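You operate a simulated robot arm through the tools that you are given. There is no shell and no other tool. Be economical: measure what you need, move in short steps, check, and stop when the job is done.

Carry out the task below with a simulated robot arm. There is one attempt and no reset: what you move stays moved.

TASK
Top up the tank named on the alert display to its upper line.
Fine: use its own colour; bottle back in the rack, cap back on.

It is judged by the outcome, as a careful person would: the job done as asked, and still so three seconds after it is handed in. It fails if anything else is knocked over, pushed out of place, dropped, spilled or broken.

THE ROBOT
A 6-joint arm with a two-finger parallel gripper, fixed in place. Base frame: the origin is at the foot of the arm, x ahead of it, y to its left, z up; the work surface is at about z = 807. Lengths are in mm, angles in degrees, forces in N, time in s.
With the tool pointing down near the work surface it reaches from about 240 to 640 mm from the base axis. Its first joint turns from -66.0 to 66.0 degrees. Payload 2.7 kg.
Tool frame: the origin (TCP) lies between the finger pads and is the grasp point; the fingertips stand 23 mm ahead of it; z points along the fingers, y is the line along which they close. The gripper opens to 94 mm. The fingers are 38 mm wide and 10 mm thick; the gripper's body (54 by 96 mm) begins 39 mm behind the TCP.
Orientation is that of the tool frame in the base frame, as a unit quaternion [w, x, y, z]. With the fingers straight down and closing along the base's y, the tool's x points along the base's -x, its y along +y and its z along -z.

THE INTERFACE
- The arm moves only by the tool drive_tool. Its argument "commands" is a list of rows, each an object of numbers (a shift or turn left out is 0, a gripper value left out holds the last): "dx", "dy", "dz": the shift along the tool's x, y, z in m; "wx", "wy", "wz": the turn, a rotation vector about the tool's x, y, z in degrees; "jaw": the gripper command, from -1 (fully open) to 1 (shut), values between in proportion. In form: [{"dx": .., "dy": .., "dz": .., "wx": .., "wy": .., "wz": .., "jaw": ..}, ...]. A call has 1 to 8 rows; each row shifts and turns the commanded pose from where the row before left it, along the tool's axes as they then stand. A row lasts 0.2 s, in which the tool goes at most 50 mm and 8.6 degrees; a call with a longer step from one row to the next is refused whole, and so is a gripper value outside its range. A pose out of reach is approached as far as the arm can. The call stops where the force on the tool passes 70 N (or 10 N more than at its start, if that is more) or the arm is blocked; 0.2 s more then pass. The fingers move at their own pace (about 45 mm/s each) and stop on an object; they squeeze with about 39 N. The grip force told is the motor's: it shows also when the fingers shut on nothing. Time passes only in rows, and 0.2 s behind the last, so rows that do not move let the fingers close. It gives the time, the measured TCP pose, the force on the tool (base axes), the opening and the grip force at its end, in the units of the frame above (readings bear some noise).
- Cameras (640 x 400 px; columns grow to the right, rows downward): "scene" is fixed at [65.1, -421.6, 1419.7]; the picture's right is [0.80, -0.60, 0.00], its down [-0.27, -0.37, -0.89] and it looks along [0.53, 0.71, -0.46] (base axes); focal length 328 px, centre (320, 200). "wrist" rides on the gripper at [-39, 0, -44] in the tool frame; the picture's right is [0.00, -1.00, 0.00], its down [0.97, 0.00, -0.24] and it looks along [0.24, 0.00, 0.97] (tool axes); focal length 218 px, centre (320, 200).
- capture(camera): a new picture of that camera. No time passes.
- measure_at(camera, pixels): for up to 12 pixels [column, row] of the newest picture of that camera ("zoom" is the newest enlarged one), the place [x, y, z] in the base frame of the surface seen there, good to about 2 mm, but the place of the scene camera against the robot may be out by one fixed shift of up to 12 mm in any direction. No time passes.
- close_up(camera, box): a new picture of the part [left, top, right, bottom] of that camera's present view, enlarged. No time passes.
- sign_off(): hands the job in; it is judged then, once.

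Work in short steps. Measure before you move; look again where a grasp or a placing could have gone wrong, and mend it. You have 80 turns and 38 pictures in all, the two below and enlarged ones among them. Open the gripper and draw the arm clear of the work before you hand the job in, unless the task says otherwise; then end with one line.

The tools are called after "Request:" as a command line: name --argument value ..., lists and objects as JSON in quotes. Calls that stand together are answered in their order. drive_tool: Moves the arm, as the interface text tells. Its arguments: {"type":"object","properties":{"commands":{"type":"array","items":{"type":"object","properties":{"dx":{"type":"number"},"dy":{"type":"number"},"dz":{"type":"number"},"wx":{"type":"number"},"wy":{"type":"number"},"wz":{"type":"number"},"jaw":{"type":"number"}}}}},"required":["commands"]} The other tools are called the same way: capture (camera) takes a picture; measure_at (camera, pixels) gives the place of the surface under pixels of a picture; close_up (camera, box) takes an enlarged picture of a part of a camera's view; sign_off () hands the job in.

At the start:

```text
clock: 0.0
tool_pos: [334.9, 182.8, 1138.2]
tool_rot: [0.0, 0.0, 1.0, 0.001]
force: [0.2, 0.7, -0.2]
gripper_width: 93.8
gripper_force: 0.0
```

scene: 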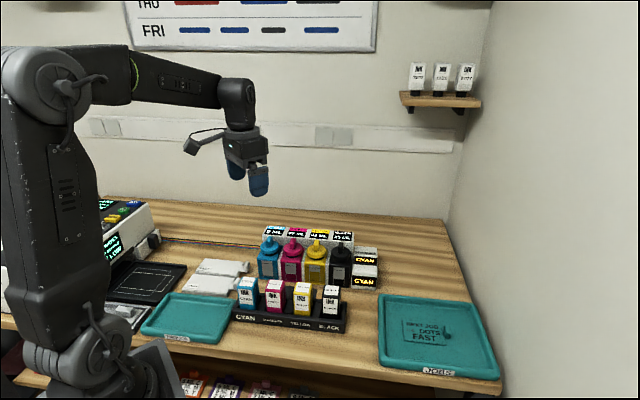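
wrist: 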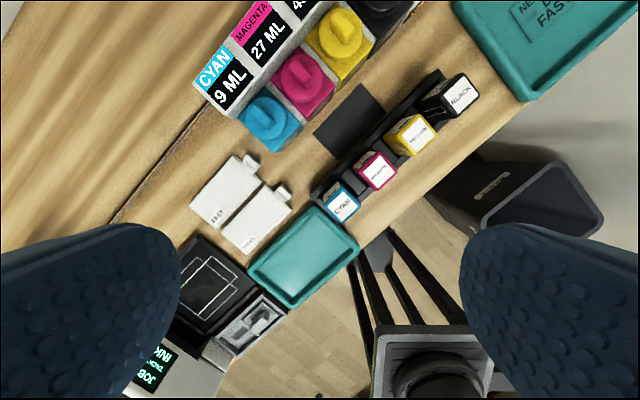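

I'll look closely at the display and at the tanks and bottles.

Request:
close_up --camera "scene" --box '[220, 215, 400, 345]'

Request:
close_up --camera "scene" --box '[80, 190, 210, 290]'

Request:
close_up --camera "wrist" --box '[180, 0, 500, 220]'

```text
3.08 times, centred on (310, 280) of scene
```

zoom: 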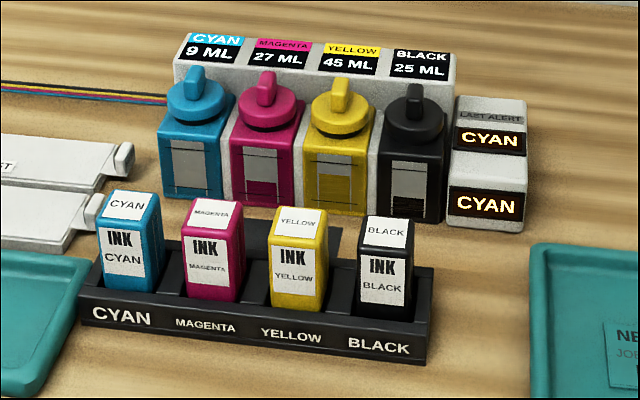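

```text
4.00 times, centred on (145, 240) of scene
```

zoom: 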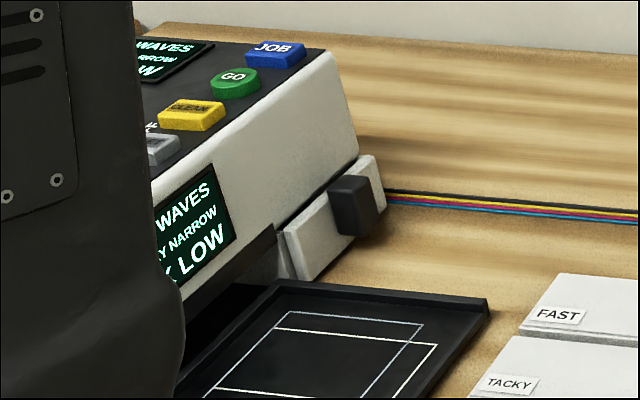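

```text
1.82 times, centred on (340, 110) of wrist
```

zoom: 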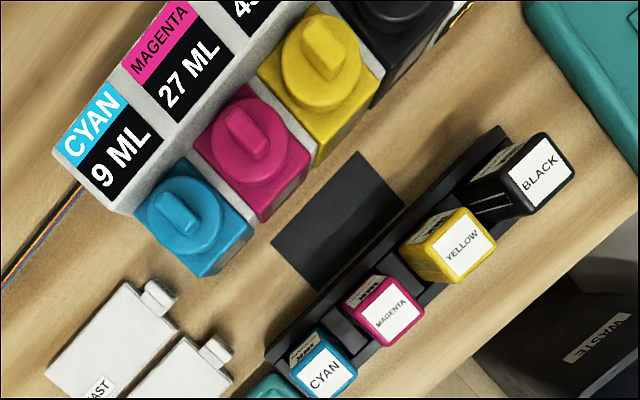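

The alert display reads CYAN, and cyan shows 9 ML. I need finer detail on the bottle, the tank cap and the level window.

Request:
close_up --camera "scene" --box '[230, 220, 310, 325]'

Request:
close_up --camera "scene" --box '[400, 50, 490, 120]'

```text
3.81 times, centred on (270, 272) of scene
```

zoom: 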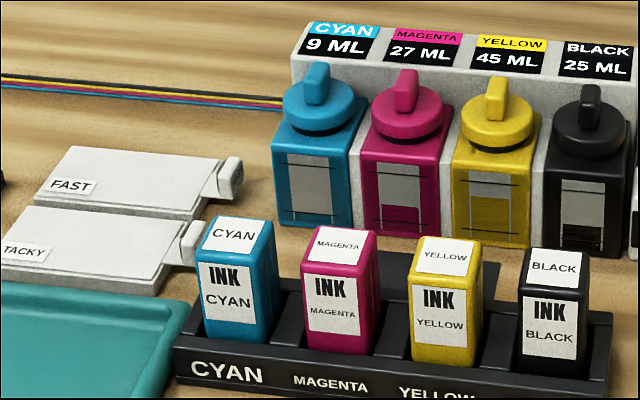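

```text
5.71 times, centred on (445, 85) of scene
```

zoom: 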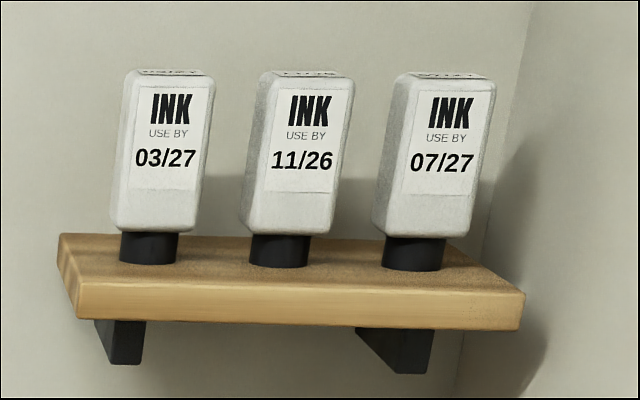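

The bottles are stored neck-down, so they should dock neck-down onto the tank port. I'll measure the geometry in the last zoom-equivalent view (full scene picture).

Request:
close_up --camera "scene" --box '[230, 220, 310, 270]'

Request:
measure_at --camera "scene" --pixels '[[249, 282], [243, 303], [253, 305], [277, 285], [240, 317], [262, 330], [269, 238], [270, 242], [263, 262], [296, 240], [302, 271]]'

Request:
measure_at --camera "wrist" --pixels '[[342, 203], [375, 172], [332, 188], [348, 110], [340, 180], [269, 118], [266, 114], [304, 77], [262, 140], [280, 140], [341, 38], [319, 192]]'

```text
8.00 times, centred on (270, 245) of scene
```

zoom: 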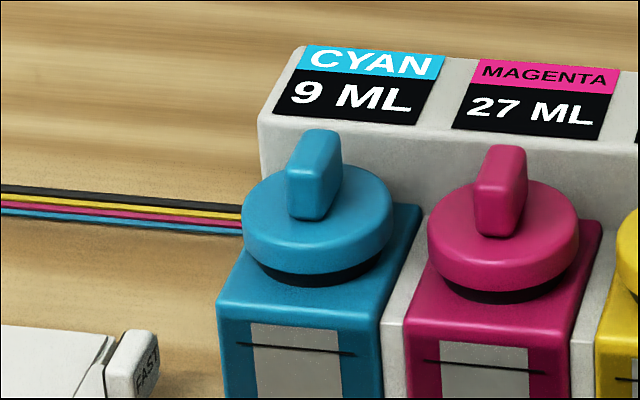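

```text
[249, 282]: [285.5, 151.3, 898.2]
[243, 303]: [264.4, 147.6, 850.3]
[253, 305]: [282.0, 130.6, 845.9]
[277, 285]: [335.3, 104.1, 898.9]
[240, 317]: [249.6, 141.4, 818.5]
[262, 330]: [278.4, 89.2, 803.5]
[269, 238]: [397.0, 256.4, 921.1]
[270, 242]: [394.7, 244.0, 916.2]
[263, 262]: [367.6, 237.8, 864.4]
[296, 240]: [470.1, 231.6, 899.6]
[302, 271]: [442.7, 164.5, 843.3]
```

```text
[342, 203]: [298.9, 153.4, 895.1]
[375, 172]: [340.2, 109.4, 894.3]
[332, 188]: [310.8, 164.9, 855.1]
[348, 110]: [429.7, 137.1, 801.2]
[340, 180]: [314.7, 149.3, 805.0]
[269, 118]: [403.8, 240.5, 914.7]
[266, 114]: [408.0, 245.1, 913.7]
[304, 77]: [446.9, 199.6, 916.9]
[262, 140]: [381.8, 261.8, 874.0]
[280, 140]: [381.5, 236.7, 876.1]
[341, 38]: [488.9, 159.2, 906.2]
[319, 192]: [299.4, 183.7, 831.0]
```

The rack row and the tank row both run at about -45° in the base frame. I'll move above the cyan tank cap at about z 1030 and turn the tool 45° so the fingers close along the row.

Request:
drive_tool --commands '[{"dx": -0.023, "dy": 0.02, "dz": 0.03, "wz": -7.5}, {"wz": -7.5}, {"wz": -7.5}, {"wz": -7.5}, {"wz": -7.5}, {"wz": -7.5}, {"dx": -0.03, "dz": 0.03}, {"dx": -0.028, "dz": 0.03}]'

Request:
capture --camera "wrist"

```text
clock: 1.8
tool_pos: [399.1, 243.7, 1048.5]
tool_rot: [0.0, -0.383, 0.924, 0.0]
force: [0.0, 0.4, -0.5]
gripper_width: 93.9
gripper_force: 0.0
```

```text
29 pictures are left
```

wrist: 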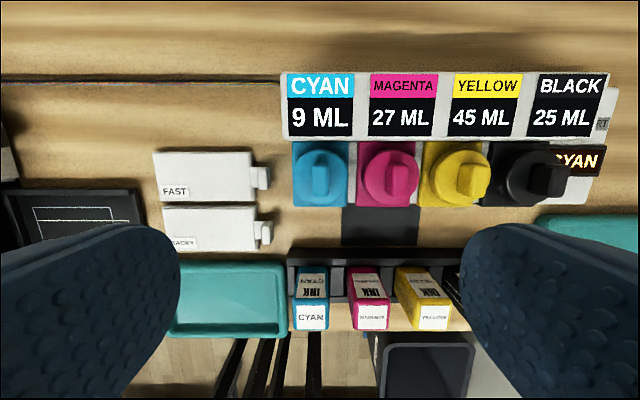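

The row is exactly horizontal in the picture. Next I measure the cap tab (319,172), the cap discs, the bottle tops, the mat and the rack.

Request:
measure_at --camera "wrist" --pixels '[[318, 158], [318, 185], [314, 172], [322, 172], [300, 175], [341, 175], [387, 172], [299, 145], [345, 203], [380, 228], [345, 212], [416, 243]]'

Request:
measure_at --camera "wrist" --pixels '[[311, 318], [298, 309], [325, 309], [299, 327], [325, 328], [371, 318], [359, 309], [387, 328], [340, 256], [340, 298], [290, 252], [340, 275]]'

Request:
close_up --camera "wrist" --box '[280, 130, 480, 255]'

```text
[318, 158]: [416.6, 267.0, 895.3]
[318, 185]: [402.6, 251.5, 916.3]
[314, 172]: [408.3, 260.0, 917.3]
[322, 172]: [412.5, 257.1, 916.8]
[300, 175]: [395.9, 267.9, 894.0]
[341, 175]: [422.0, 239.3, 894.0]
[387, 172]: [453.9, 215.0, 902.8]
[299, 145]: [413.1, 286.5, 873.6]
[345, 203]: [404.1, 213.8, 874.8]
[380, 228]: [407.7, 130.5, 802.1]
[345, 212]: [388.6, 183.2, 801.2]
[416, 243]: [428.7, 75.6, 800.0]
```

```text
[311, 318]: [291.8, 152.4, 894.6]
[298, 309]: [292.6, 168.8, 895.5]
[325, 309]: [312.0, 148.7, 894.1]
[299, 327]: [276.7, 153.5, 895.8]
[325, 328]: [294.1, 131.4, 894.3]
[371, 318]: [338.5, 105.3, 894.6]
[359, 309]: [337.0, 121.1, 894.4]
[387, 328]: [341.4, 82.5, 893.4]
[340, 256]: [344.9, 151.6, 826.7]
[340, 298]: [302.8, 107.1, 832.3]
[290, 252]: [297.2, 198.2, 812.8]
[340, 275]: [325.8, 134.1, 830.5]
```

```text
3.20 times, centred on (380, 192) of wrist
```

zoom: 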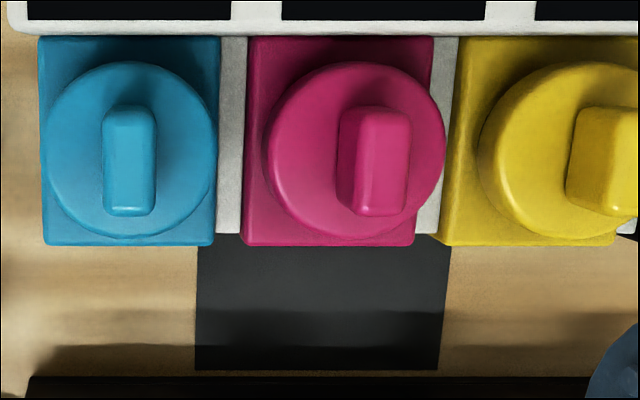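

The tab centre is at n≈467.5 (13 mm further out from the tool), with its top at z 917 and the disc at 894. I'll narrow the jaws to about 40 mm to clear the magenta tab, shift, and start down.

Request:
drive_tool --commands '[{"dx": -0.013, "jaw": 0.15}, {"dz": 0.02}, {"dz": 0.02}, {"dz": 0.025}, {"dz": 0.0}]'

Request:
capture --camera "wrist"

Request:
capture --camera "scene"

```text
clock: 3.0
tool_pos: [408.8, 252.3, 983.3]
tool_rot: [0.0, -0.382, 0.924, 0.0]
force: [0.1, -0.5, 0.6]
gripper_width: 39.7
gripper_force: 0.1
```

```text
27 pictures are left
```

wrist: 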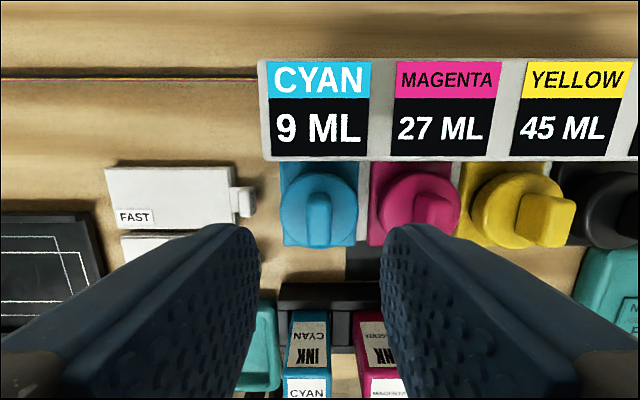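

```text
26 pictures are left
```

scene: 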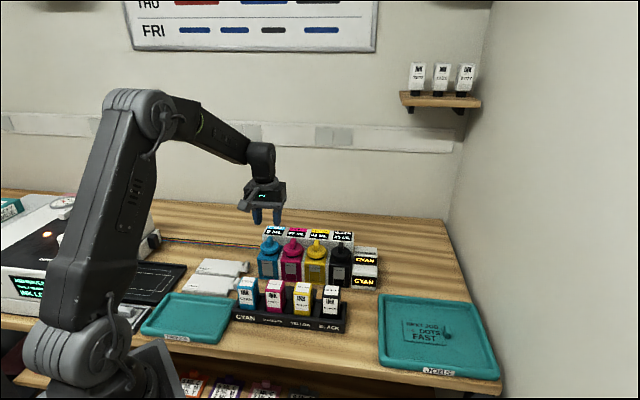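

The tab shows at (320,210). I'll measure it and the back box again before the last descent.

Request:
measure_at --camera "wrist" --pixels '[[320, 197], [320, 206], [310, 206], [329, 206], [290, 205], [318, 150], [318, 70], [345, 240], [320, 225]]'

Request:
close_up --camera "scene" --box '[220, 180, 320, 290]'

```text
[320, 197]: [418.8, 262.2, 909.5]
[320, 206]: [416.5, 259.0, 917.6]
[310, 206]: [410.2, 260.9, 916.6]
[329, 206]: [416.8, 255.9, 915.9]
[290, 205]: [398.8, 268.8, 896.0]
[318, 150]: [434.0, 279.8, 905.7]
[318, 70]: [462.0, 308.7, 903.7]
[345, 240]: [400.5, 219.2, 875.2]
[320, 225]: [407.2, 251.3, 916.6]
```

```text
3.64 times, centred on (270, 235) of scene
```

zoom: 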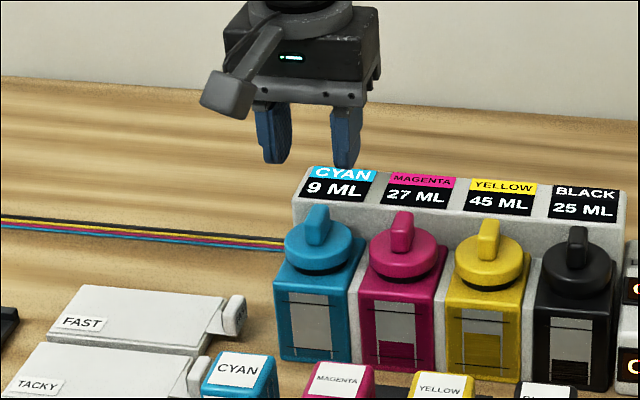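

I'll measure that protruding bracket on the gripper in the zoom, because it limits the clearances.

Request:
measure_at --camera "zoom" --pixels '[[222, 92], [215, 108], [240, 112], [205, 100], [255, 50], [318, 60], [275, 150], [345, 155], [318, 222], [310, 240]]'

```text
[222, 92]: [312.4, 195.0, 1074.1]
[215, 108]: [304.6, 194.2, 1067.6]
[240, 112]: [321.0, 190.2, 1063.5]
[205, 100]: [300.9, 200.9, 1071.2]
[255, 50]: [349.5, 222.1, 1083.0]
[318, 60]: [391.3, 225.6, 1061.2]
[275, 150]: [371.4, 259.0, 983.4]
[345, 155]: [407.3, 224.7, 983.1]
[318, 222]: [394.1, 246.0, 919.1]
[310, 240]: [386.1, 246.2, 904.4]
```

The bracket sits about 78 mm above the TCP, so it is clear. The tab is centred on the TCP to within about 1 mm, so I descend to z≈921 and close on it.

Request:
drive_tool --commands '[{"dz": 0.02}, {"dz": 0.02}, {"dz": 0.015}, {"dz": 0.0075}, {"jaw": 1}, {"jaw": 1}, {"jaw": 1}]'

```text
clock: 4.6
tool_pos: [409.1, 251.4, 921.2]
tool_rot: [0.0, -0.383, 0.924, 0.0]
force: [-0.1, 0.4, -0.4]
gripper_width: 12.8
gripper_force: 39.1
```

Gripped on a 12.8 mm tab. I'll try a gentle straight lift to see if the cap is simply seated.

Request:
drive_tool --commands '[{"dz": -0.002}, {"dz": -0.003}, {}]'

Request:
close_up --camera "scene" --box '[220, 180, 320, 290]'

```text
clock: 5.4
tool_pos: [408.4, 253.1, 926.5]
tool_rot: [0.001, -0.383, 0.924, 0.001]
force: [0.1, -0.3, 0.9]
gripper_width: 12.7
gripper_force: 39.7
```

```text
3.64 times, centred on (270, 235) of scene
```

zoom: 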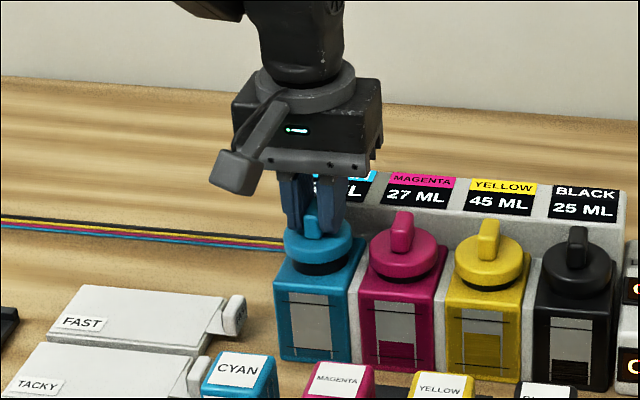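

There was no resistance and the cap appears to be rising with the tool. I'll lift clear and look at the port and the cap's underside.

Request:
drive_tool --commands '[{"dz": -0.015}, {"dz": -0.02}, {"dz": -0.02}, {"dz": -0.02}]'

Request:
close_up --camera "scene" --box '[220, 180, 320, 290]'

```text
clock: 6.4
tool_pos: [409.5, 253.7, 999.8]
tool_rot: [-0.001, -0.382, 0.924, 0.0]
force: [-0.4, -0.2, 0.1]
gripper_width: 12.8
gripper_force: 39.2
```

```text
3.64 times, centred on (270, 235) of scene
```

zoom: 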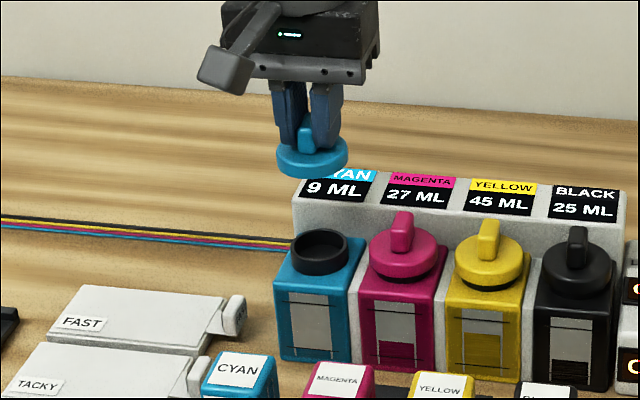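

The cap is off and a black ring port is exposed at (320,245). I'll measure the cap's lower edge and the port.

Request:
measure_at --camera "zoom" --pixels '[[312, 174], [312, 160], [308, 146], [294, 250], [349, 245], [318, 232], [322, 263], [320, 248], [320, 275], [322, 285], [310, 310], [310, 350]]'

Request:
capture --camera "wrist"

```text
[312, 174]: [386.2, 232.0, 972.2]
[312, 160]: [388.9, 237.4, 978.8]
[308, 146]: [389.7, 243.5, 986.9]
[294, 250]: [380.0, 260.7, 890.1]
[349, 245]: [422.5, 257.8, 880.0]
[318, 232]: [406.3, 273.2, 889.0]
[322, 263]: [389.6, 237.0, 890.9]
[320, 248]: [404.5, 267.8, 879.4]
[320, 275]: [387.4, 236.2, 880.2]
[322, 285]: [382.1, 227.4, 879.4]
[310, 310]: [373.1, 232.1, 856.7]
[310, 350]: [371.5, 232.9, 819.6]
```

```text
22 pictures are left
```

wrist: 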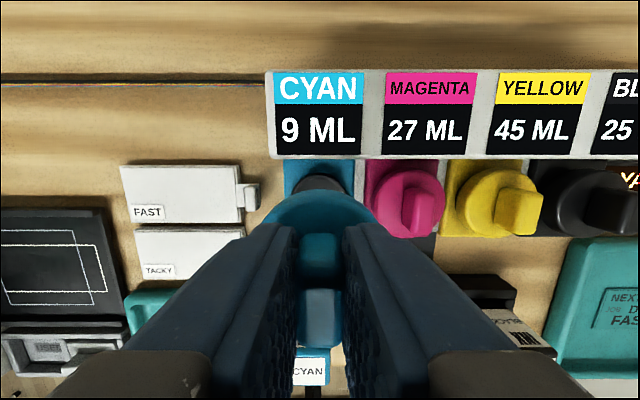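

Cap bottom is about 35 mm below the TCP. I'll move at this height to over the dark mat (n≈386, t≈-212), then descend in part.

Request:
drive_tool --commands '[{"dx": 0.03, "dy": -0.03}, {"dx": 0.03, "dy": -0.03}, {"dx": 0.023, "dy": -0.03}, {"dy": -0.012}, {"dz": 0.03}, {"dz": 0.03}, {}]'

Request:
capture --camera "wrist"

Request:
close_up --camera "scene" --box '[220, 190, 370, 340]'

```text
clock: 8.0
tool_pos: [422.5, 122.9, 939.9]
tool_rot: [0.0, -0.383, 0.924, 0.0]
force: [-0.3, 0.3, -0.6]
gripper_width: 12.2
gripper_force: 39.3
```

```text
21 pictures are left
```

wrist: 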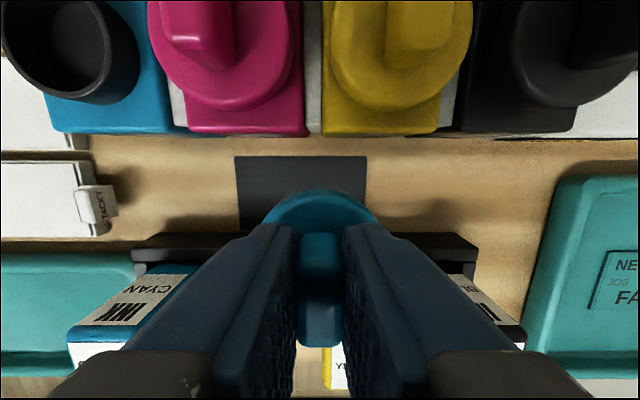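

```text
2.67 times, centred on (295, 265) of scene
```

zoom: 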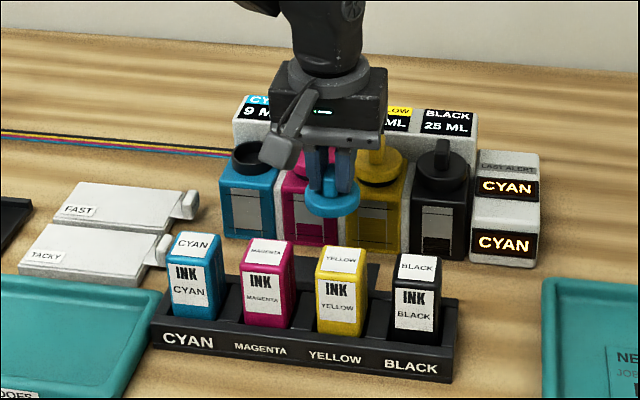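

I'll measure the mat's far corners, the rack's rear edge and the tank fronts.

Request:
measure_at --camera "wrist" --pixels '[[237, 160], [364, 160], [240, 225], [215, 233], [215, 243], [260, 120], [300, 150], [100, 15], [10, 40], [138, 45], [60, 97], [70, 60]]'

```text
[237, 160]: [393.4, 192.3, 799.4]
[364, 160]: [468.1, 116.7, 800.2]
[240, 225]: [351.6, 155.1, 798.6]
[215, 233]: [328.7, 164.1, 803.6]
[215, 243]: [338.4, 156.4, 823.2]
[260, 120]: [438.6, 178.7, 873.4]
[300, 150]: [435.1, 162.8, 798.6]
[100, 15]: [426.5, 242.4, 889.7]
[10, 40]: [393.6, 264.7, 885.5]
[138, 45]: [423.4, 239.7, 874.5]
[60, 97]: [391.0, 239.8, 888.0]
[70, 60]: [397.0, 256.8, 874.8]
```

The cap will land inside the mat (mat t -142…-248, n up to 414). Descending to just above the table.

Request:
drive_tool --commands '[{"dz": 0.03}, {"dz": 0.03}, {"dz": 0.02}, {"dz": 0.008}, {}]'

Request:
close_up --camera "scene" --box '[220, 190, 370, 340]'

```text
clock: 9.2
tool_pos: [422.2, 123.5, 853.3]
tool_rot: [0.0, -0.383, 0.924, 0.001]
force: [0.4, -0.2, -0.1]
gripper_width: 12.7
gripper_force: 38.8
```

```text
2.67 times, centred on (295, 265) of scene
```

zoom: 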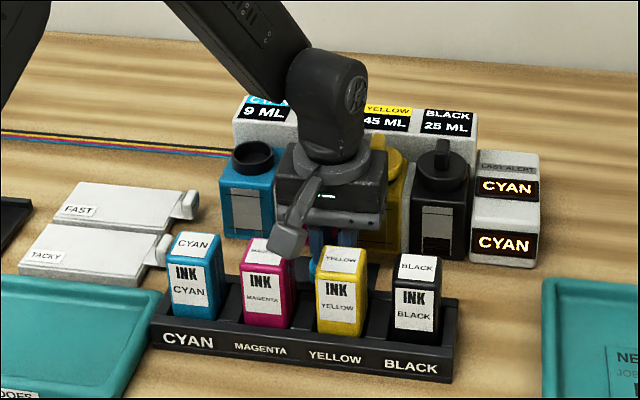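

I'll check the bracket box's clearance over the bottle tops before the last few millimetres.

Request:
measure_at --camera "zoom" --pixels '[[282, 240], [275, 252], [295, 255], [302, 250], [262, 252], [340, 260], [285, 258], [283, 262]]'

```text
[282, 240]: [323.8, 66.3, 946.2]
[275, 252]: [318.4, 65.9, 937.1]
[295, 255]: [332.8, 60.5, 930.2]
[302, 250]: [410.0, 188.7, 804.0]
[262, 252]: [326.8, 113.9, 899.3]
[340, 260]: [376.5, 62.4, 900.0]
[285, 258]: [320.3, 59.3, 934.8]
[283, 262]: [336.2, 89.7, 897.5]
```

There is 30 mm of clearance. I'll step down slowly looking for contact.

Request:
drive_tool --commands '[{"dz": 0.005}, {"dz": 0.003}, {}]'

Request:
drive_tool --commands '[{"dz": 0.003}, {}]'

Request:
drive_tool --commands '[{"dz": 0.002}, {}]'

```text
clock: 10.0
tool_pos: [422.0, 122.8, 844.3]
tool_rot: [0.0, -0.383, 0.924, 0.0]
force: [0.3, -0.3, 0.9]
gripper_width: 12.5
gripper_force: 39.2
```

```text
clock: 10.6
tool_pos: [420.8, 121.9, 842.1]
tool_rot: [0.0, -0.383, 0.924, 0.0]
force: [0.4, 0.3, -0.1]
gripper_width: 12.9
gripper_force: 38.7
```

```text
clock: 11.2
tool_pos: [420.6, 122.0, 840.0]
tool_rot: [0.0, -0.383, 0.924, 0.0]
force: [0.0, 0.8, 0.1]
gripper_width: 12.8
gripper_force: 39.0
```

Request:
drive_tool --commands '[{"dz": 0.002}, {}]'

Request:
drive_tool --commands '[{"dz": 0.002}, {}]'

Request:
close_up --camera "wrist" --box '[180, 60, 480, 250]'

```text
clock: 11.8
tool_pos: [421.1, 123.2, 838.3]
tool_rot: [0.001, -0.382, 0.924, 0.0]
force: [-0.3, 0.0, 0.3]
gripper_width: 12.5
gripper_force: 39.4
```

```text
clock: 12.4
tool_pos: [420.2, 123.0, 836.8]
tool_rot: [0.001, -0.383, 0.924, 0.0]
force: [-12.5, 1.3, 31.5]
gripper_width: 12.9
gripper_force: 39.1
```

```text
2.11 times, centred on (330, 155) of wrist
```

zoom: 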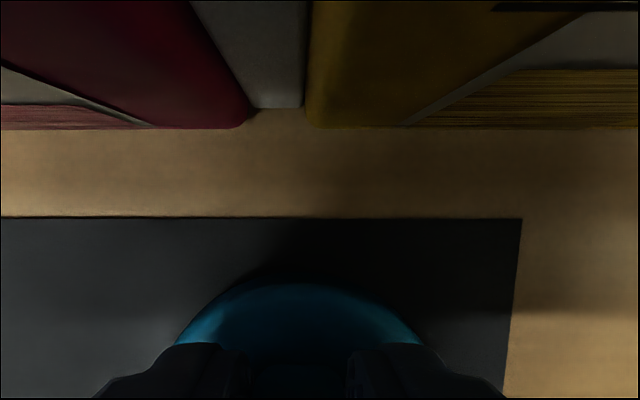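

Contact at 836.8. I'll ease up 1 mm, open to 40 mm, and rise straight up.

Request:
drive_tool --commands '[{"dz": -0.001}, {"jaw": 0.15}, {"jaw": 0.15}, {"dz": -0.01}, {"dz": -0.03}, {"dz": -0.04}, {"dz": -0.04}, {"dz": -0.04}]'

Request:
capture --camera "wrist"

```text
clock: 14.2
tool_pos: [419.8, 124.1, 997.3]
tool_rot: [0.0, -0.383, 0.924, 0.0]
force: [-0.3, -0.6, 0.2]
gripper_width: 39.8
gripper_force: 0.1
```

```text
17 pictures are left
```

wrist: 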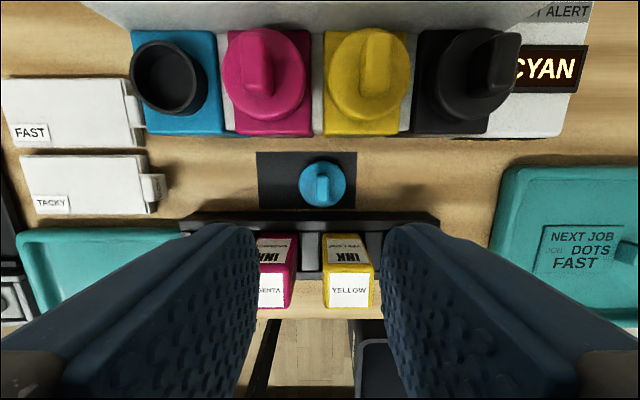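

The cap stands upright on the mat at (322,185). I'll zoom on the tank windows to calibrate level lines against the ML readouts, and measure the bottle and port.

Request:
close_up --camera "scene" --box '[252, 250, 332, 292]'

Request:
measure_at --camera "wrist" --pixels '[[135, 70], [204, 85], [168, 43], [175, 112], [172, 85], [322, 178], [322, 198], [303, 185], [343, 185]]'

```text
8.00 times, centred on (292, 271) of scene
```

zoom: 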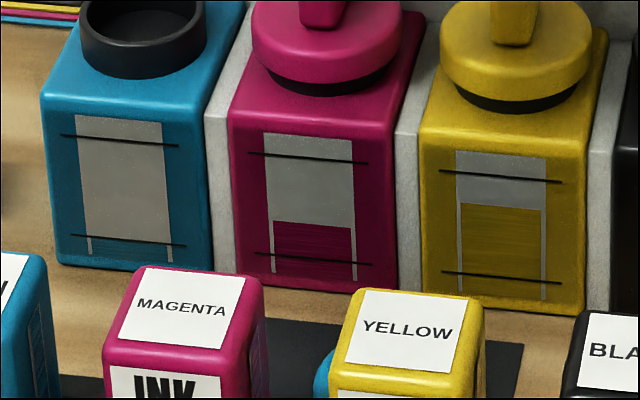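

```text
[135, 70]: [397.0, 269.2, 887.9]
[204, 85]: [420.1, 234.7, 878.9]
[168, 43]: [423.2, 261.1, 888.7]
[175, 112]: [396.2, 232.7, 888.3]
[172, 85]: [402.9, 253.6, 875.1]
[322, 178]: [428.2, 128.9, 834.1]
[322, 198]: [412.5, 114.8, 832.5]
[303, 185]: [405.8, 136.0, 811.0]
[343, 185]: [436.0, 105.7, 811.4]
```

Calibration gives about 51 ML between the lines, with the upper line at about 60 ML. Next I go above the cyan bottle.

Request:
drive_tool --commands '[{"dx": 0.02, "dy": 0.03}, {"dx": 0.02, "dy": 0.03}, {"dx": 0.02, "dy": 0.03}, {"dx": 0.01, "dy": 0.018}, {}]'

Request:
capture --camera "wrist"

```text
clock: 15.4
tool_pos: [293.9, 149.9, 997.8]
tool_rot: [0.0, -0.382, 0.924, 0.0]
force: [-0.3, -0.2, 0.5]
gripper_width: 40.1
gripper_force: 0.0
```

```text
15 pictures are left
```

wrist: 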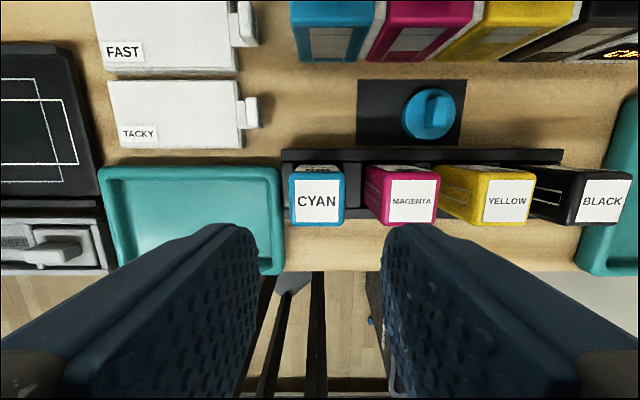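

Request:
measure_at --camera "wrist" --pixels '[[292, 200], [343, 200], [318, 176], [318, 221], [295, 200], [340, 200], [368, 200], [355, 180], [355, 205], [287, 200], [360, 218], [330, 155]]'

```text
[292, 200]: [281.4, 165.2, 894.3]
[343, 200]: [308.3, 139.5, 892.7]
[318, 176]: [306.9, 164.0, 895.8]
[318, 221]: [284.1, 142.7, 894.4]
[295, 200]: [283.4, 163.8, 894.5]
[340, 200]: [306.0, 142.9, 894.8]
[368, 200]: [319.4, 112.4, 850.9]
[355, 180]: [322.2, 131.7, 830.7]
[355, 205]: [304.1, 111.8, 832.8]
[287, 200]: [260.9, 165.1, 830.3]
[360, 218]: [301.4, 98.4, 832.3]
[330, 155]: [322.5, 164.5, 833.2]
```

The bottle top is 37 mm wide, centred at t=-100.8, n≈317, and its top is at z 895. I'll open to 54 mm, centre, and descend to TCP z≈868.

Request:
drive_tool --commands '[{"dx": -0.0035, "dy": 0.001, "jaw": -0.15}, {"dz": 0.03}, {"dz": 0.03}, {"dz": 0.03}, {"dz": 0.02}, {"dz": 0.019}, {}]'

Request:
drive_tool --commands '[{"jaw": 1}, {"jaw": 1}, {"jaw": 1}]'

```text
clock: 17.0
tool_pos: [297.3, 152.2, 867.1]
tool_rot: [0.0, -0.383, 0.924, 0.0]
force: [0.4, 0.4, 0.0]
gripper_width: 54.1
gripper_force: 0.0
```

```text
clock: 17.8
tool_pos: [296.4, 152.1, 867.1]
tool_rot: [0.0, -0.382, 0.924, 0.0]
force: [0.3, 0.1, 0.5]
gripper_width: 40.0
gripper_force: 38.4
```

Gripped at 40.0 mm. Lifting straight up 140 mm.

Request:
drive_tool --commands '[{"dz": -0.01}, {"dz": -0.02}, {"dz": -0.03}, {"dz": -0.04}, {"dz": -0.04}, {}]'

Request:
close_up --camera "scene" --box '[180, 170, 370, 340]'

```text
clock: 19.2
tool_pos: [295.9, 154.2, 1011.2]
tool_rot: [0.001, -0.382, 0.924, 0.0]
force: [0.3, -0.5, -1.8]
gripper_width: 39.7
gripper_force: 39.2
```

```text
2.35 times, centred on (275, 255) of scene
```

zoom: 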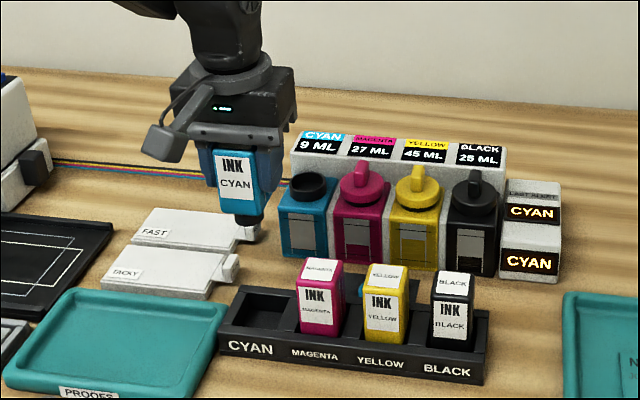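

The bottle is held upright, neck down. I'll measure its lower end and the neck.

Request:
measure_at --camera "zoom" --pixels '[[238, 218], [238, 211], [247, 226], [250, 221], [238, 160], [262, 214], [222, 205], [308, 175], [235, 190]]'

```text
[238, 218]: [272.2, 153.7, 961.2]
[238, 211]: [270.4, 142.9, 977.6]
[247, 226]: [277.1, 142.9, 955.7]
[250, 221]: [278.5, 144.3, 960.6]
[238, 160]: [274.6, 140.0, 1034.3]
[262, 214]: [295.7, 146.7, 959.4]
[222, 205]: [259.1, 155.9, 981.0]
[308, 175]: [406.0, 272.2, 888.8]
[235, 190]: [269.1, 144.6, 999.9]
```

Neck bottom is about 55 mm below the TCP and the body bottom about 33. I'll move over the port (n≈466, t≈-110) and lower to 12 mm above it to check alignment.

Request:
drive_tool --commands '[{"dx": -0.03, "dy": -0.003}, {"dx": -0.03, "dy": -0.003}, {"dx": -0.03, "dy": -0.002}, {"dx": -0.03, "dy": -0.002}, {"dx": -0.028}, {"dz": 0.03}, {"dz": 0.023}, {}]'

Request:
close_up --camera "scene" --box '[230, 200, 330, 290]'

Request:
capture --camera "wrist"

```text
clock: 21.0
tool_pos: [408.5, 249.9, 954.6]
tool_rot: [0.001, -0.384, 0.924, 0.0]
force: [0.1, -0.1, -1.3]
gripper_width: 39.7
gripper_force: 38.6
```

```text
4.44 times, centred on (280, 245) of scene
```

zoom: 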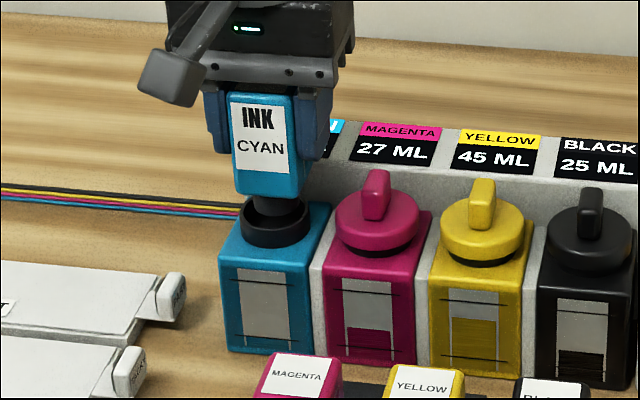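

```text
12 pictures are left
```

wrist: 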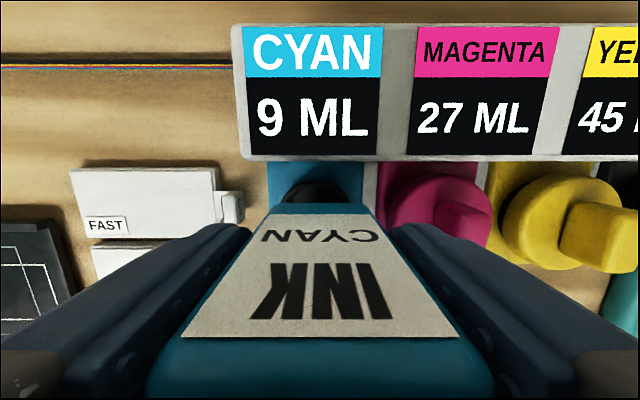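

I'll compare the neck to the port rim in the zoom, in the same frame.

Request:
measure_at --camera "zoom" --pixels '[[258, 208], [278, 212], [297, 207], [278, 204], [243, 222], [308, 222], [275, 240], [275, 232], [250, 205], [305, 205], [240, 192], [300, 197]]'

```text
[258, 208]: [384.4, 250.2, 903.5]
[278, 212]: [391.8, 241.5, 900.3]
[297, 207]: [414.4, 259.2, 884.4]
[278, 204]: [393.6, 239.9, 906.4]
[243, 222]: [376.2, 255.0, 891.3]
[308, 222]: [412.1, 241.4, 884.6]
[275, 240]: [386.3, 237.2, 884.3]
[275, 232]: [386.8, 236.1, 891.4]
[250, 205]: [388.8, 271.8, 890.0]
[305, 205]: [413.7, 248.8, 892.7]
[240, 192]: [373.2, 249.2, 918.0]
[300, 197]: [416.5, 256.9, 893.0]
```

Alignment is within about 2 mm, with the neck slightly right, and the port is wide. I'll correct by +1.5 mm and lower in small steps.

Request:
drive_tool --commands '[{"dy": 0.0015}, {"dz": 0.008}, {"dz": 0.006}, {}]'

Request:
drive_tool --commands '[{"dz": 0.005}, {"dz": 0.003}, {}]'

Request:
capture --camera "wrist"

```text
clock: 22.0
tool_pos: [407.4, 251.3, 942.7]
tool_rot: [-0.001, -0.383, 0.924, 0.0]
force: [-0.1, -0.4, -1.3]
gripper_width: 39.7
gripper_force: 38.2
```

```text
clock: 22.8
tool_pos: [407.5, 251.1, 935.0]
tool_rot: [0.001, -0.382, 0.924, 0.0]
force: [-6.8, -2.1, 20.8]
gripper_width: 39.8
gripper_force: 38.7
```

```text
11 pictures are left
```

wrist: 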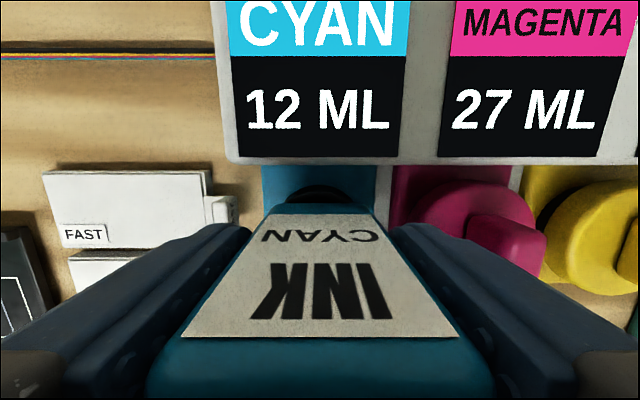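

It's docked and flowing: 12 ML, contact force about 21 N. I'll hold still for 1.2 s to find the flow rate.

Request:
drive_tool --commands '[{}, {}, {}, {}, {}]'

Request:
capture --camera "wrist"

```text
clock: 24.0
tool_pos: [406.4, 250.0, 934.2]
tool_rot: [0.003, -0.383, 0.924, 0.001]
force: [-5.8, -1.0, 31.8]
gripper_width: 39.5
gripper_force: 39.2
```

```text
10 pictures are left
```

wrist: 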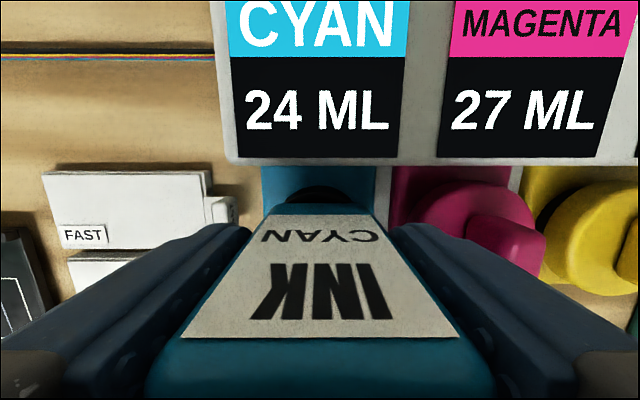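

Flow is about 10 ML/s. I'll hold 3.0 s more (to about 54 ML), then check the readout and the window.

Request:
drive_tool --commands '[{}, {}, {}, {}, {}, {}, {}, {}]'

Request:
drive_tool --commands '[{}, {}, {}, {}]'

Request:
capture --camera "wrist"

Request:
close_up --camera "scene" --box '[252, 250, 332, 292]'

```text
clock: 25.8
tool_pos: [407.5, 252.5, 933.9]
tool_rot: [0.003, -0.383, 0.924, 0.001]
force: [-1.7, -0.6, 28.9]
gripper_width: 39.9
gripper_force: 38.5
```

```text
clock: 26.8
tool_pos: [407.2, 251.3, 934.5]
tool_rot: [0.001, -0.383, 0.924, 0.001]
force: [-0.6, -0.4, 28.5]
gripper_width: 39.6
gripper_force: 38.8
```

```text
9 pictures are left
```

wrist: 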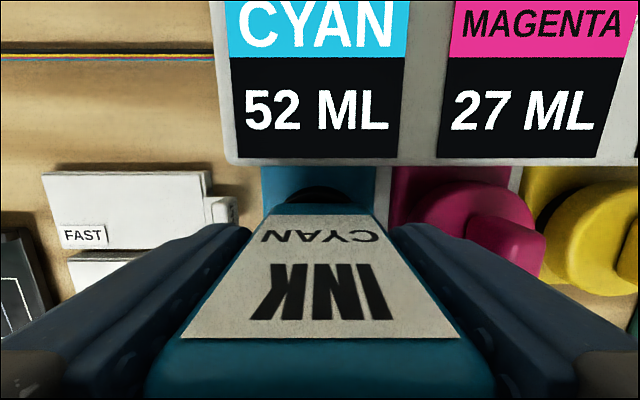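

```text
8.00 times, centred on (292, 271) of scene
```

zoom: 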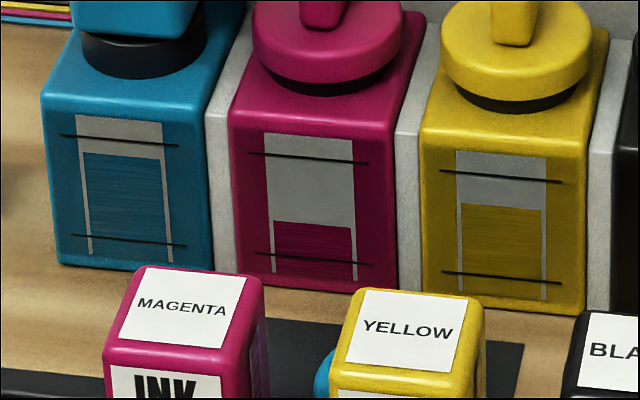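

52 ML, and the window shows about 8 ML left to the upper line, so the target is about 60. I'll hold 0.6 s more, then lift off quickly.

Request:
drive_tool --commands '[{}, {}, {}, {"dz": -0.018}, {"dz": -0.004}, {}]'

Request:
capture --camera "wrist"

```text
clock: 28.2
tool_pos: [407.2, 251.1, 954.7]
tool_rot: [-0.001, -0.384, 0.923, 0.0]
force: [0.1, -0.8, -1.6]
gripper_width: 39.8
gripper_force: 39.1
```

```text
7 pictures are left
```

wrist: 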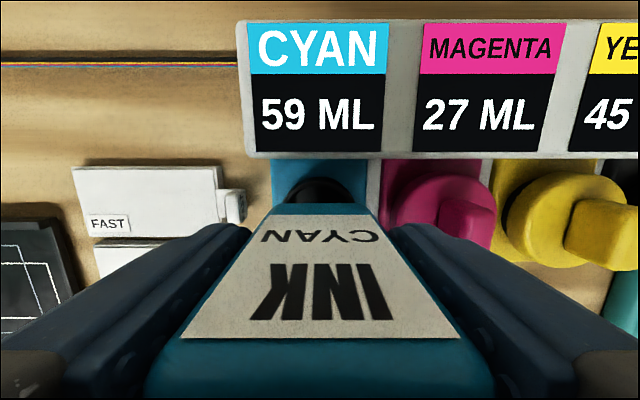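

59 ML, right at the upper line (about 60), and another docking would add at least 3 ML, so I stop here. Raising and retracing back over the rack slot.

Request:
drive_tool --commands '[{"dz": -0.025}, {"dz": -0.03}, {"dx": 0.03, "dy": 0.0025}, {"dx": 0.03, "dy": 0.002}, {"dx": 0.03, "dy": 0.002}, {"dx": 0.03, "dy": 0.002}, {"dx": 0.028}, {}]'

Request:
drive_tool --commands '[{"dz": 0.03}, {"dz": 0.03}, {"dz": 0.02}, {"dz": 0.01}, {}]'

Request:
close_up --camera "scene" --box '[210, 210, 340, 330]'

```text
clock: 30.0
tool_pos: [295.2, 151.4, 1011.6]
tool_rot: [0.0, -0.383, 0.924, 0.0]
force: [0.3, -0.1, -1.2]
gripper_width: 39.8
gripper_force: 38.8
```

```text
clock: 31.2
tool_pos: [297.2, 150.7, 920.3]
tool_rot: [0.0, -0.383, 0.924, 0.001]
force: [0.7, -0.4, -1.0]
gripper_width: 39.4
gripper_force: 38.6
```

```text
3.33 times, centred on (275, 270) of scene
```

zoom: 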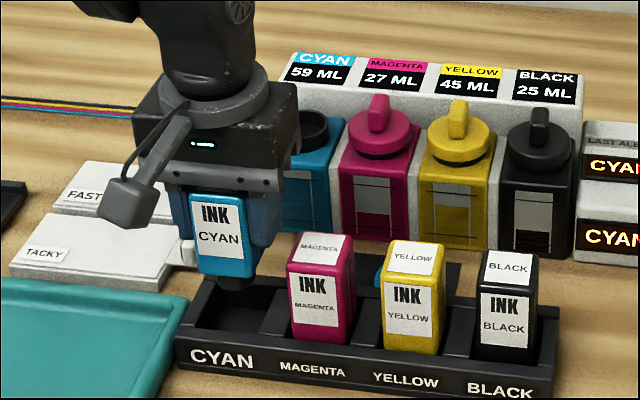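

The bottle is over its slot. I'll lower it stepwise toward 867, watching the force.

Request:
drive_tool --commands '[{"dz": 0.01}, {"dz": 0.015}, {"dz": 0.015}, {"dz": 0.008}, {}]'

Request:
drive_tool --commands '[{"dz": 0.003}, {}]'

Request:
drive_tool --commands '[{"dz": 0.0015}, {}]'

```text
clock: 32.4
tool_pos: [296.0, 153.8, 870.6]
tool_rot: [-0.001, -0.383, 0.924, 0.0]
force: [-0.2, -0.1, -2.2]
gripper_width: 39.7
gripper_force: 38.7
```

```text
clock: 33.0
tool_pos: [296.6, 153.9, 869.3]
tool_rot: [0.0, -0.382, 0.924, 0.0]
force: [0.0, -1.0, -1.9]
gripper_width: 39.8
gripper_force: 38.6
```

```text
clock: 33.6
tool_pos: [296.9, 153.1, 866.8]
tool_rot: [-0.001, -0.382, 0.924, 0.0]
force: [0.4, -0.6, -1.9]
gripper_width: 39.7
gripper_force: 39.1
```

Request:
drive_tool --commands '[{"dz": 0.001}, {}]'

Request:
drive_tool --commands '[{"dz": 0.001}, {}]'

```text
clock: 34.2
tool_pos: [298.9, 153.2, 867.3]
tool_rot: [0.0, -0.383, 0.924, 0.0]
force: [0.7, -0.1, -2.0]
gripper_width: 39.7
gripper_force: 39.4
```

```text
clock: 34.8
tool_pos: [297.6, 152.9, 865.6]
tool_rot: [0.001, -0.383, 0.924, 0.001]
force: [-3.5, 2.8, 12.2]
gripper_width: 39.8
gripper_force: 38.3
```

Bottle is seated (12 N contact). I'll open to 54 mm, rise straight up, and look.

Request:
drive_tool --commands '[{"jaw": -0.15}, {"jaw": -0.15}, {"dz": -0.01}, {"dz": -0.03}, {"dz": -0.04}, {"dz": -0.05}, {}]'

Request:
drive_tool --commands '[{"dx": -0.02, "dy": -0.03, "jaw": 0.15}, {"dx": -0.02, "dy": -0.03}, {"dx": -0.02, "dy": -0.03}, {"dx": -0.0075, "dy": -0.0185}, {}]'

Request:
capture --camera "wrist"

```text
clock: 36.4
tool_pos: [296.3, 152.0, 997.3]
tool_rot: [0.0, -0.383, 0.924, 0.0]
force: [-0.5, 0.1, -0.1]
gripper_width: 54.1
gripper_force: 0.2
```

```text
clock: 37.6
tool_pos: [420.5, 123.9, 994.7]
tool_rot: [0.0, -0.383, 0.924, 0.0]
force: [0.5, 0.7, -0.4]
gripper_width: 40.2
gripper_force: 0.1
```

```text
5 pictures are left
```

wrist: 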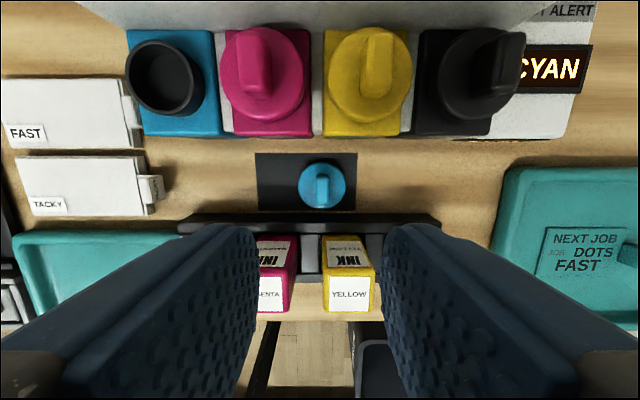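

The cap is exactly where I left it (321,185). Descending to regrasp the tab at TCP z≈838.

Request:
drive_tool --commands '[{"dz": 0.035}, {"dz": 0.035}, {"dz": 0.035}, {"dz": 0.03}, {"dz": 0.015}, {"dz": 0.006}, {}]'

Request:
drive_tool --commands '[{"jaw": 1}, {"jaw": 1}, {"jaw": 1}]'

```text
clock: 39.2
tool_pos: [422.4, 123.6, 838.8]
tool_rot: [0.0, -0.383, 0.924, 0.001]
force: [0.4, -0.3, 0.9]
gripper_width: 39.9
gripper_force: 0.1
```

```text
clock: 40.0
tool_pos: [422.0, 124.1, 839.7]
tool_rot: [0.001, -0.383, 0.924, 0.0]
force: [0.6, -1.0, 0.0]
gripper_width: 12.4
gripper_force: 38.9
```

Tab gripped (12.4 mm). Lifting and retracing to over the port.

Request:
drive_tool --commands '[{"dz": -0.01}, {"dz": -0.035}, {"dz": -0.04}, {"dz": -0.04}, {"dz": -0.036}, {}]'

Request:
drive_tool --commands '[{"dx": -0.02, "dy": 0.03}, {"dx": -0.03, "dy": 0.03}, {"dx": -0.033, "dy": 0.03}, {"dy": 0.0115}, {"dz": 0.03}, {"dz": 0.025}, {}]'

Request:
close_up --camera "scene" --box '[220, 180, 340, 330]'

```text
clock: 41.4
tool_pos: [421.7, 121.6, 1001.5]
tool_rot: [0.0, -0.383, 0.924, 0.0]
force: [-0.9, 0.0, -1.2]
gripper_width: 12.7
gripper_force: 38.8
```

```text
clock: 43.0
tool_pos: [410.2, 253.8, 945.9]
tool_rot: [0.0, -0.383, 0.924, 0.0]
force: [-0.3, -0.3, -0.4]
gripper_width: 12.7
gripper_force: 39.2
```

```text
2.67 times, centred on (280, 255) of scene
```

zoom: 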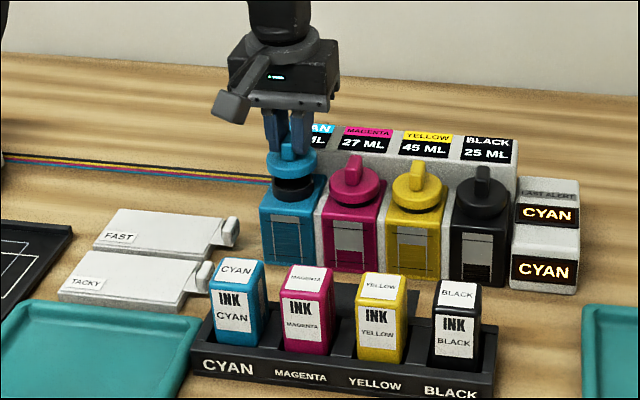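

The bottle is back in its slot and the cap is aligned above the port. Lowering onto it in small steps.

Request:
drive_tool --commands '[{"dz": 0.01}, {"dz": 0.008}, {}]'

Request:
drive_tool --commands '[{"dz": 0.003}, {}]'

Request:
drive_tool --commands '[{"dz": 0.002}, {}]'

```text
clock: 43.8
tool_pos: [409.9, 251.4, 928.2]
tool_rot: [0.0, -0.382, 0.924, 0.0]
force: [-0.4, 0.4, -0.4]
gripper_width: 12.3
gripper_force: 39.1
```

```text
clock: 44.4
tool_pos: [409.7, 253.7, 925.8]
tool_rot: [0.0, -0.383, 0.924, 0.0]
force: [-0.3, 0.4, -0.4]
gripper_width: 12.3
gripper_force: 38.8
```

```text
clock: 45.0
tool_pos: [408.8, 253.4, 923.1]
tool_rot: [0.0, -0.383, 0.924, 0.0]
force: [-0.2, -0.2, 0.3]
gripper_width: 12.4
gripper_force: 38.9
```

Request:
drive_tool --commands '[{"dz": 0.001}, {}]'

Request:
drive_tool --commands '[{"dz": 0.001}, {}]'

```text
clock: 45.6
tool_pos: [408.7, 253.1, 923.4]
tool_rot: [0.001, -0.383, 0.924, 0.0]
force: [-2.7, -2.9, 12.0]
gripper_width: 12.4
gripper_force: 39.2
```

```text
clock: 46.2
tool_pos: [408.9, 253.5, 923.1]
tool_rot: [0.002, -0.383, 0.924, 0.0]
force: [-6.7, -7.0, 30.2]
gripper_width: 12.5
gripper_force: 39.0
```

Seated at 923 with firm contact, matching the expected height. Backing off 1 mm, opening to 40 mm, rising and drawing clear.

Request:
drive_tool --commands '[{"dz": -0.001}, {"jaw": 0.15}, {"jaw": 0.15}, {"dz": -0.01}, {"dz": -0.03}, {"dz": -0.04}, {"dz": -0.04}, {}]'

Request:
drive_tool --commands '[{"dz": -0.04, "dx": 0.03, "jaw": -1}, {"dz": -0.03, "dx": 0.035}, {"dx": 0.04}, {}]'

Request:
close_up --camera "scene" --box '[245, 225, 345, 290]'

Request:
capture --camera "wrist"

```text
clock: 48.0
tool_pos: [408.3, 253.5, 1040.3]
tool_rot: [0.0, -0.382, 0.924, 0.0]
force: [0.3, 0.0, 0.3]
gripper_width: 40.2
gripper_force: 0.1
```

```text
clock: 49.0
tool_pos: [335.9, 178.2, 1110.5]
tool_rot: [0.0, -0.383, 0.924, 0.0]
force: [-0.2, -0.1, 0.0]
gripper_width: 94.0
gripper_force: 0.0
```

```text
6.15 times, centred on (295, 258) of scene
```

zoom: 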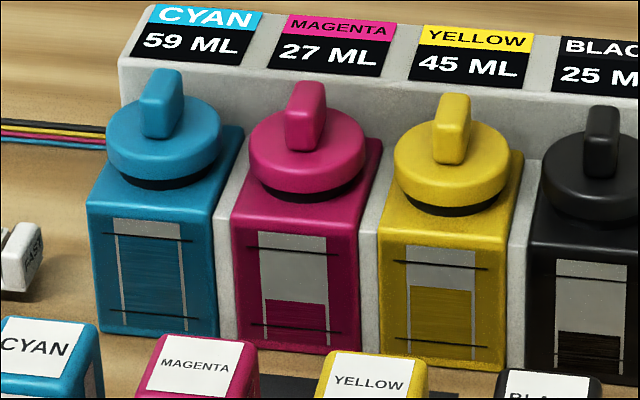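

```text
2 pictures are left
```

wrist: 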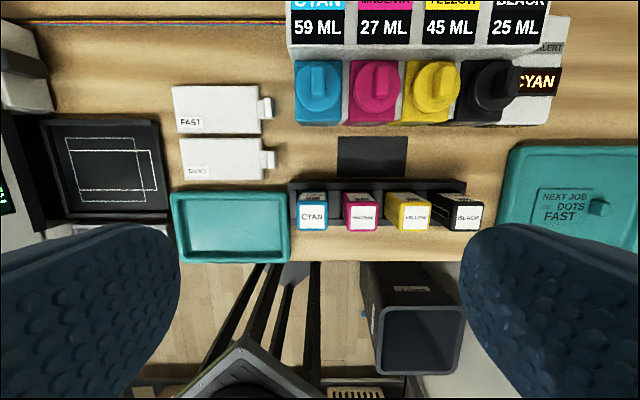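

The cyan level is at the upper line (59 ML), the cap is back on square, the bottle is in its slot, and the arm is clear with the gripper open.

Request:
sign_off

```text
The job is handed in.
```

The cyan tank named on the alert display is topped up with cyan ink to its upper line: the readout shows 59 ML, and I put the line at about 60. Its cap is back on, the bottle is back in its rack slot, and nothing was spilled or knocked over.
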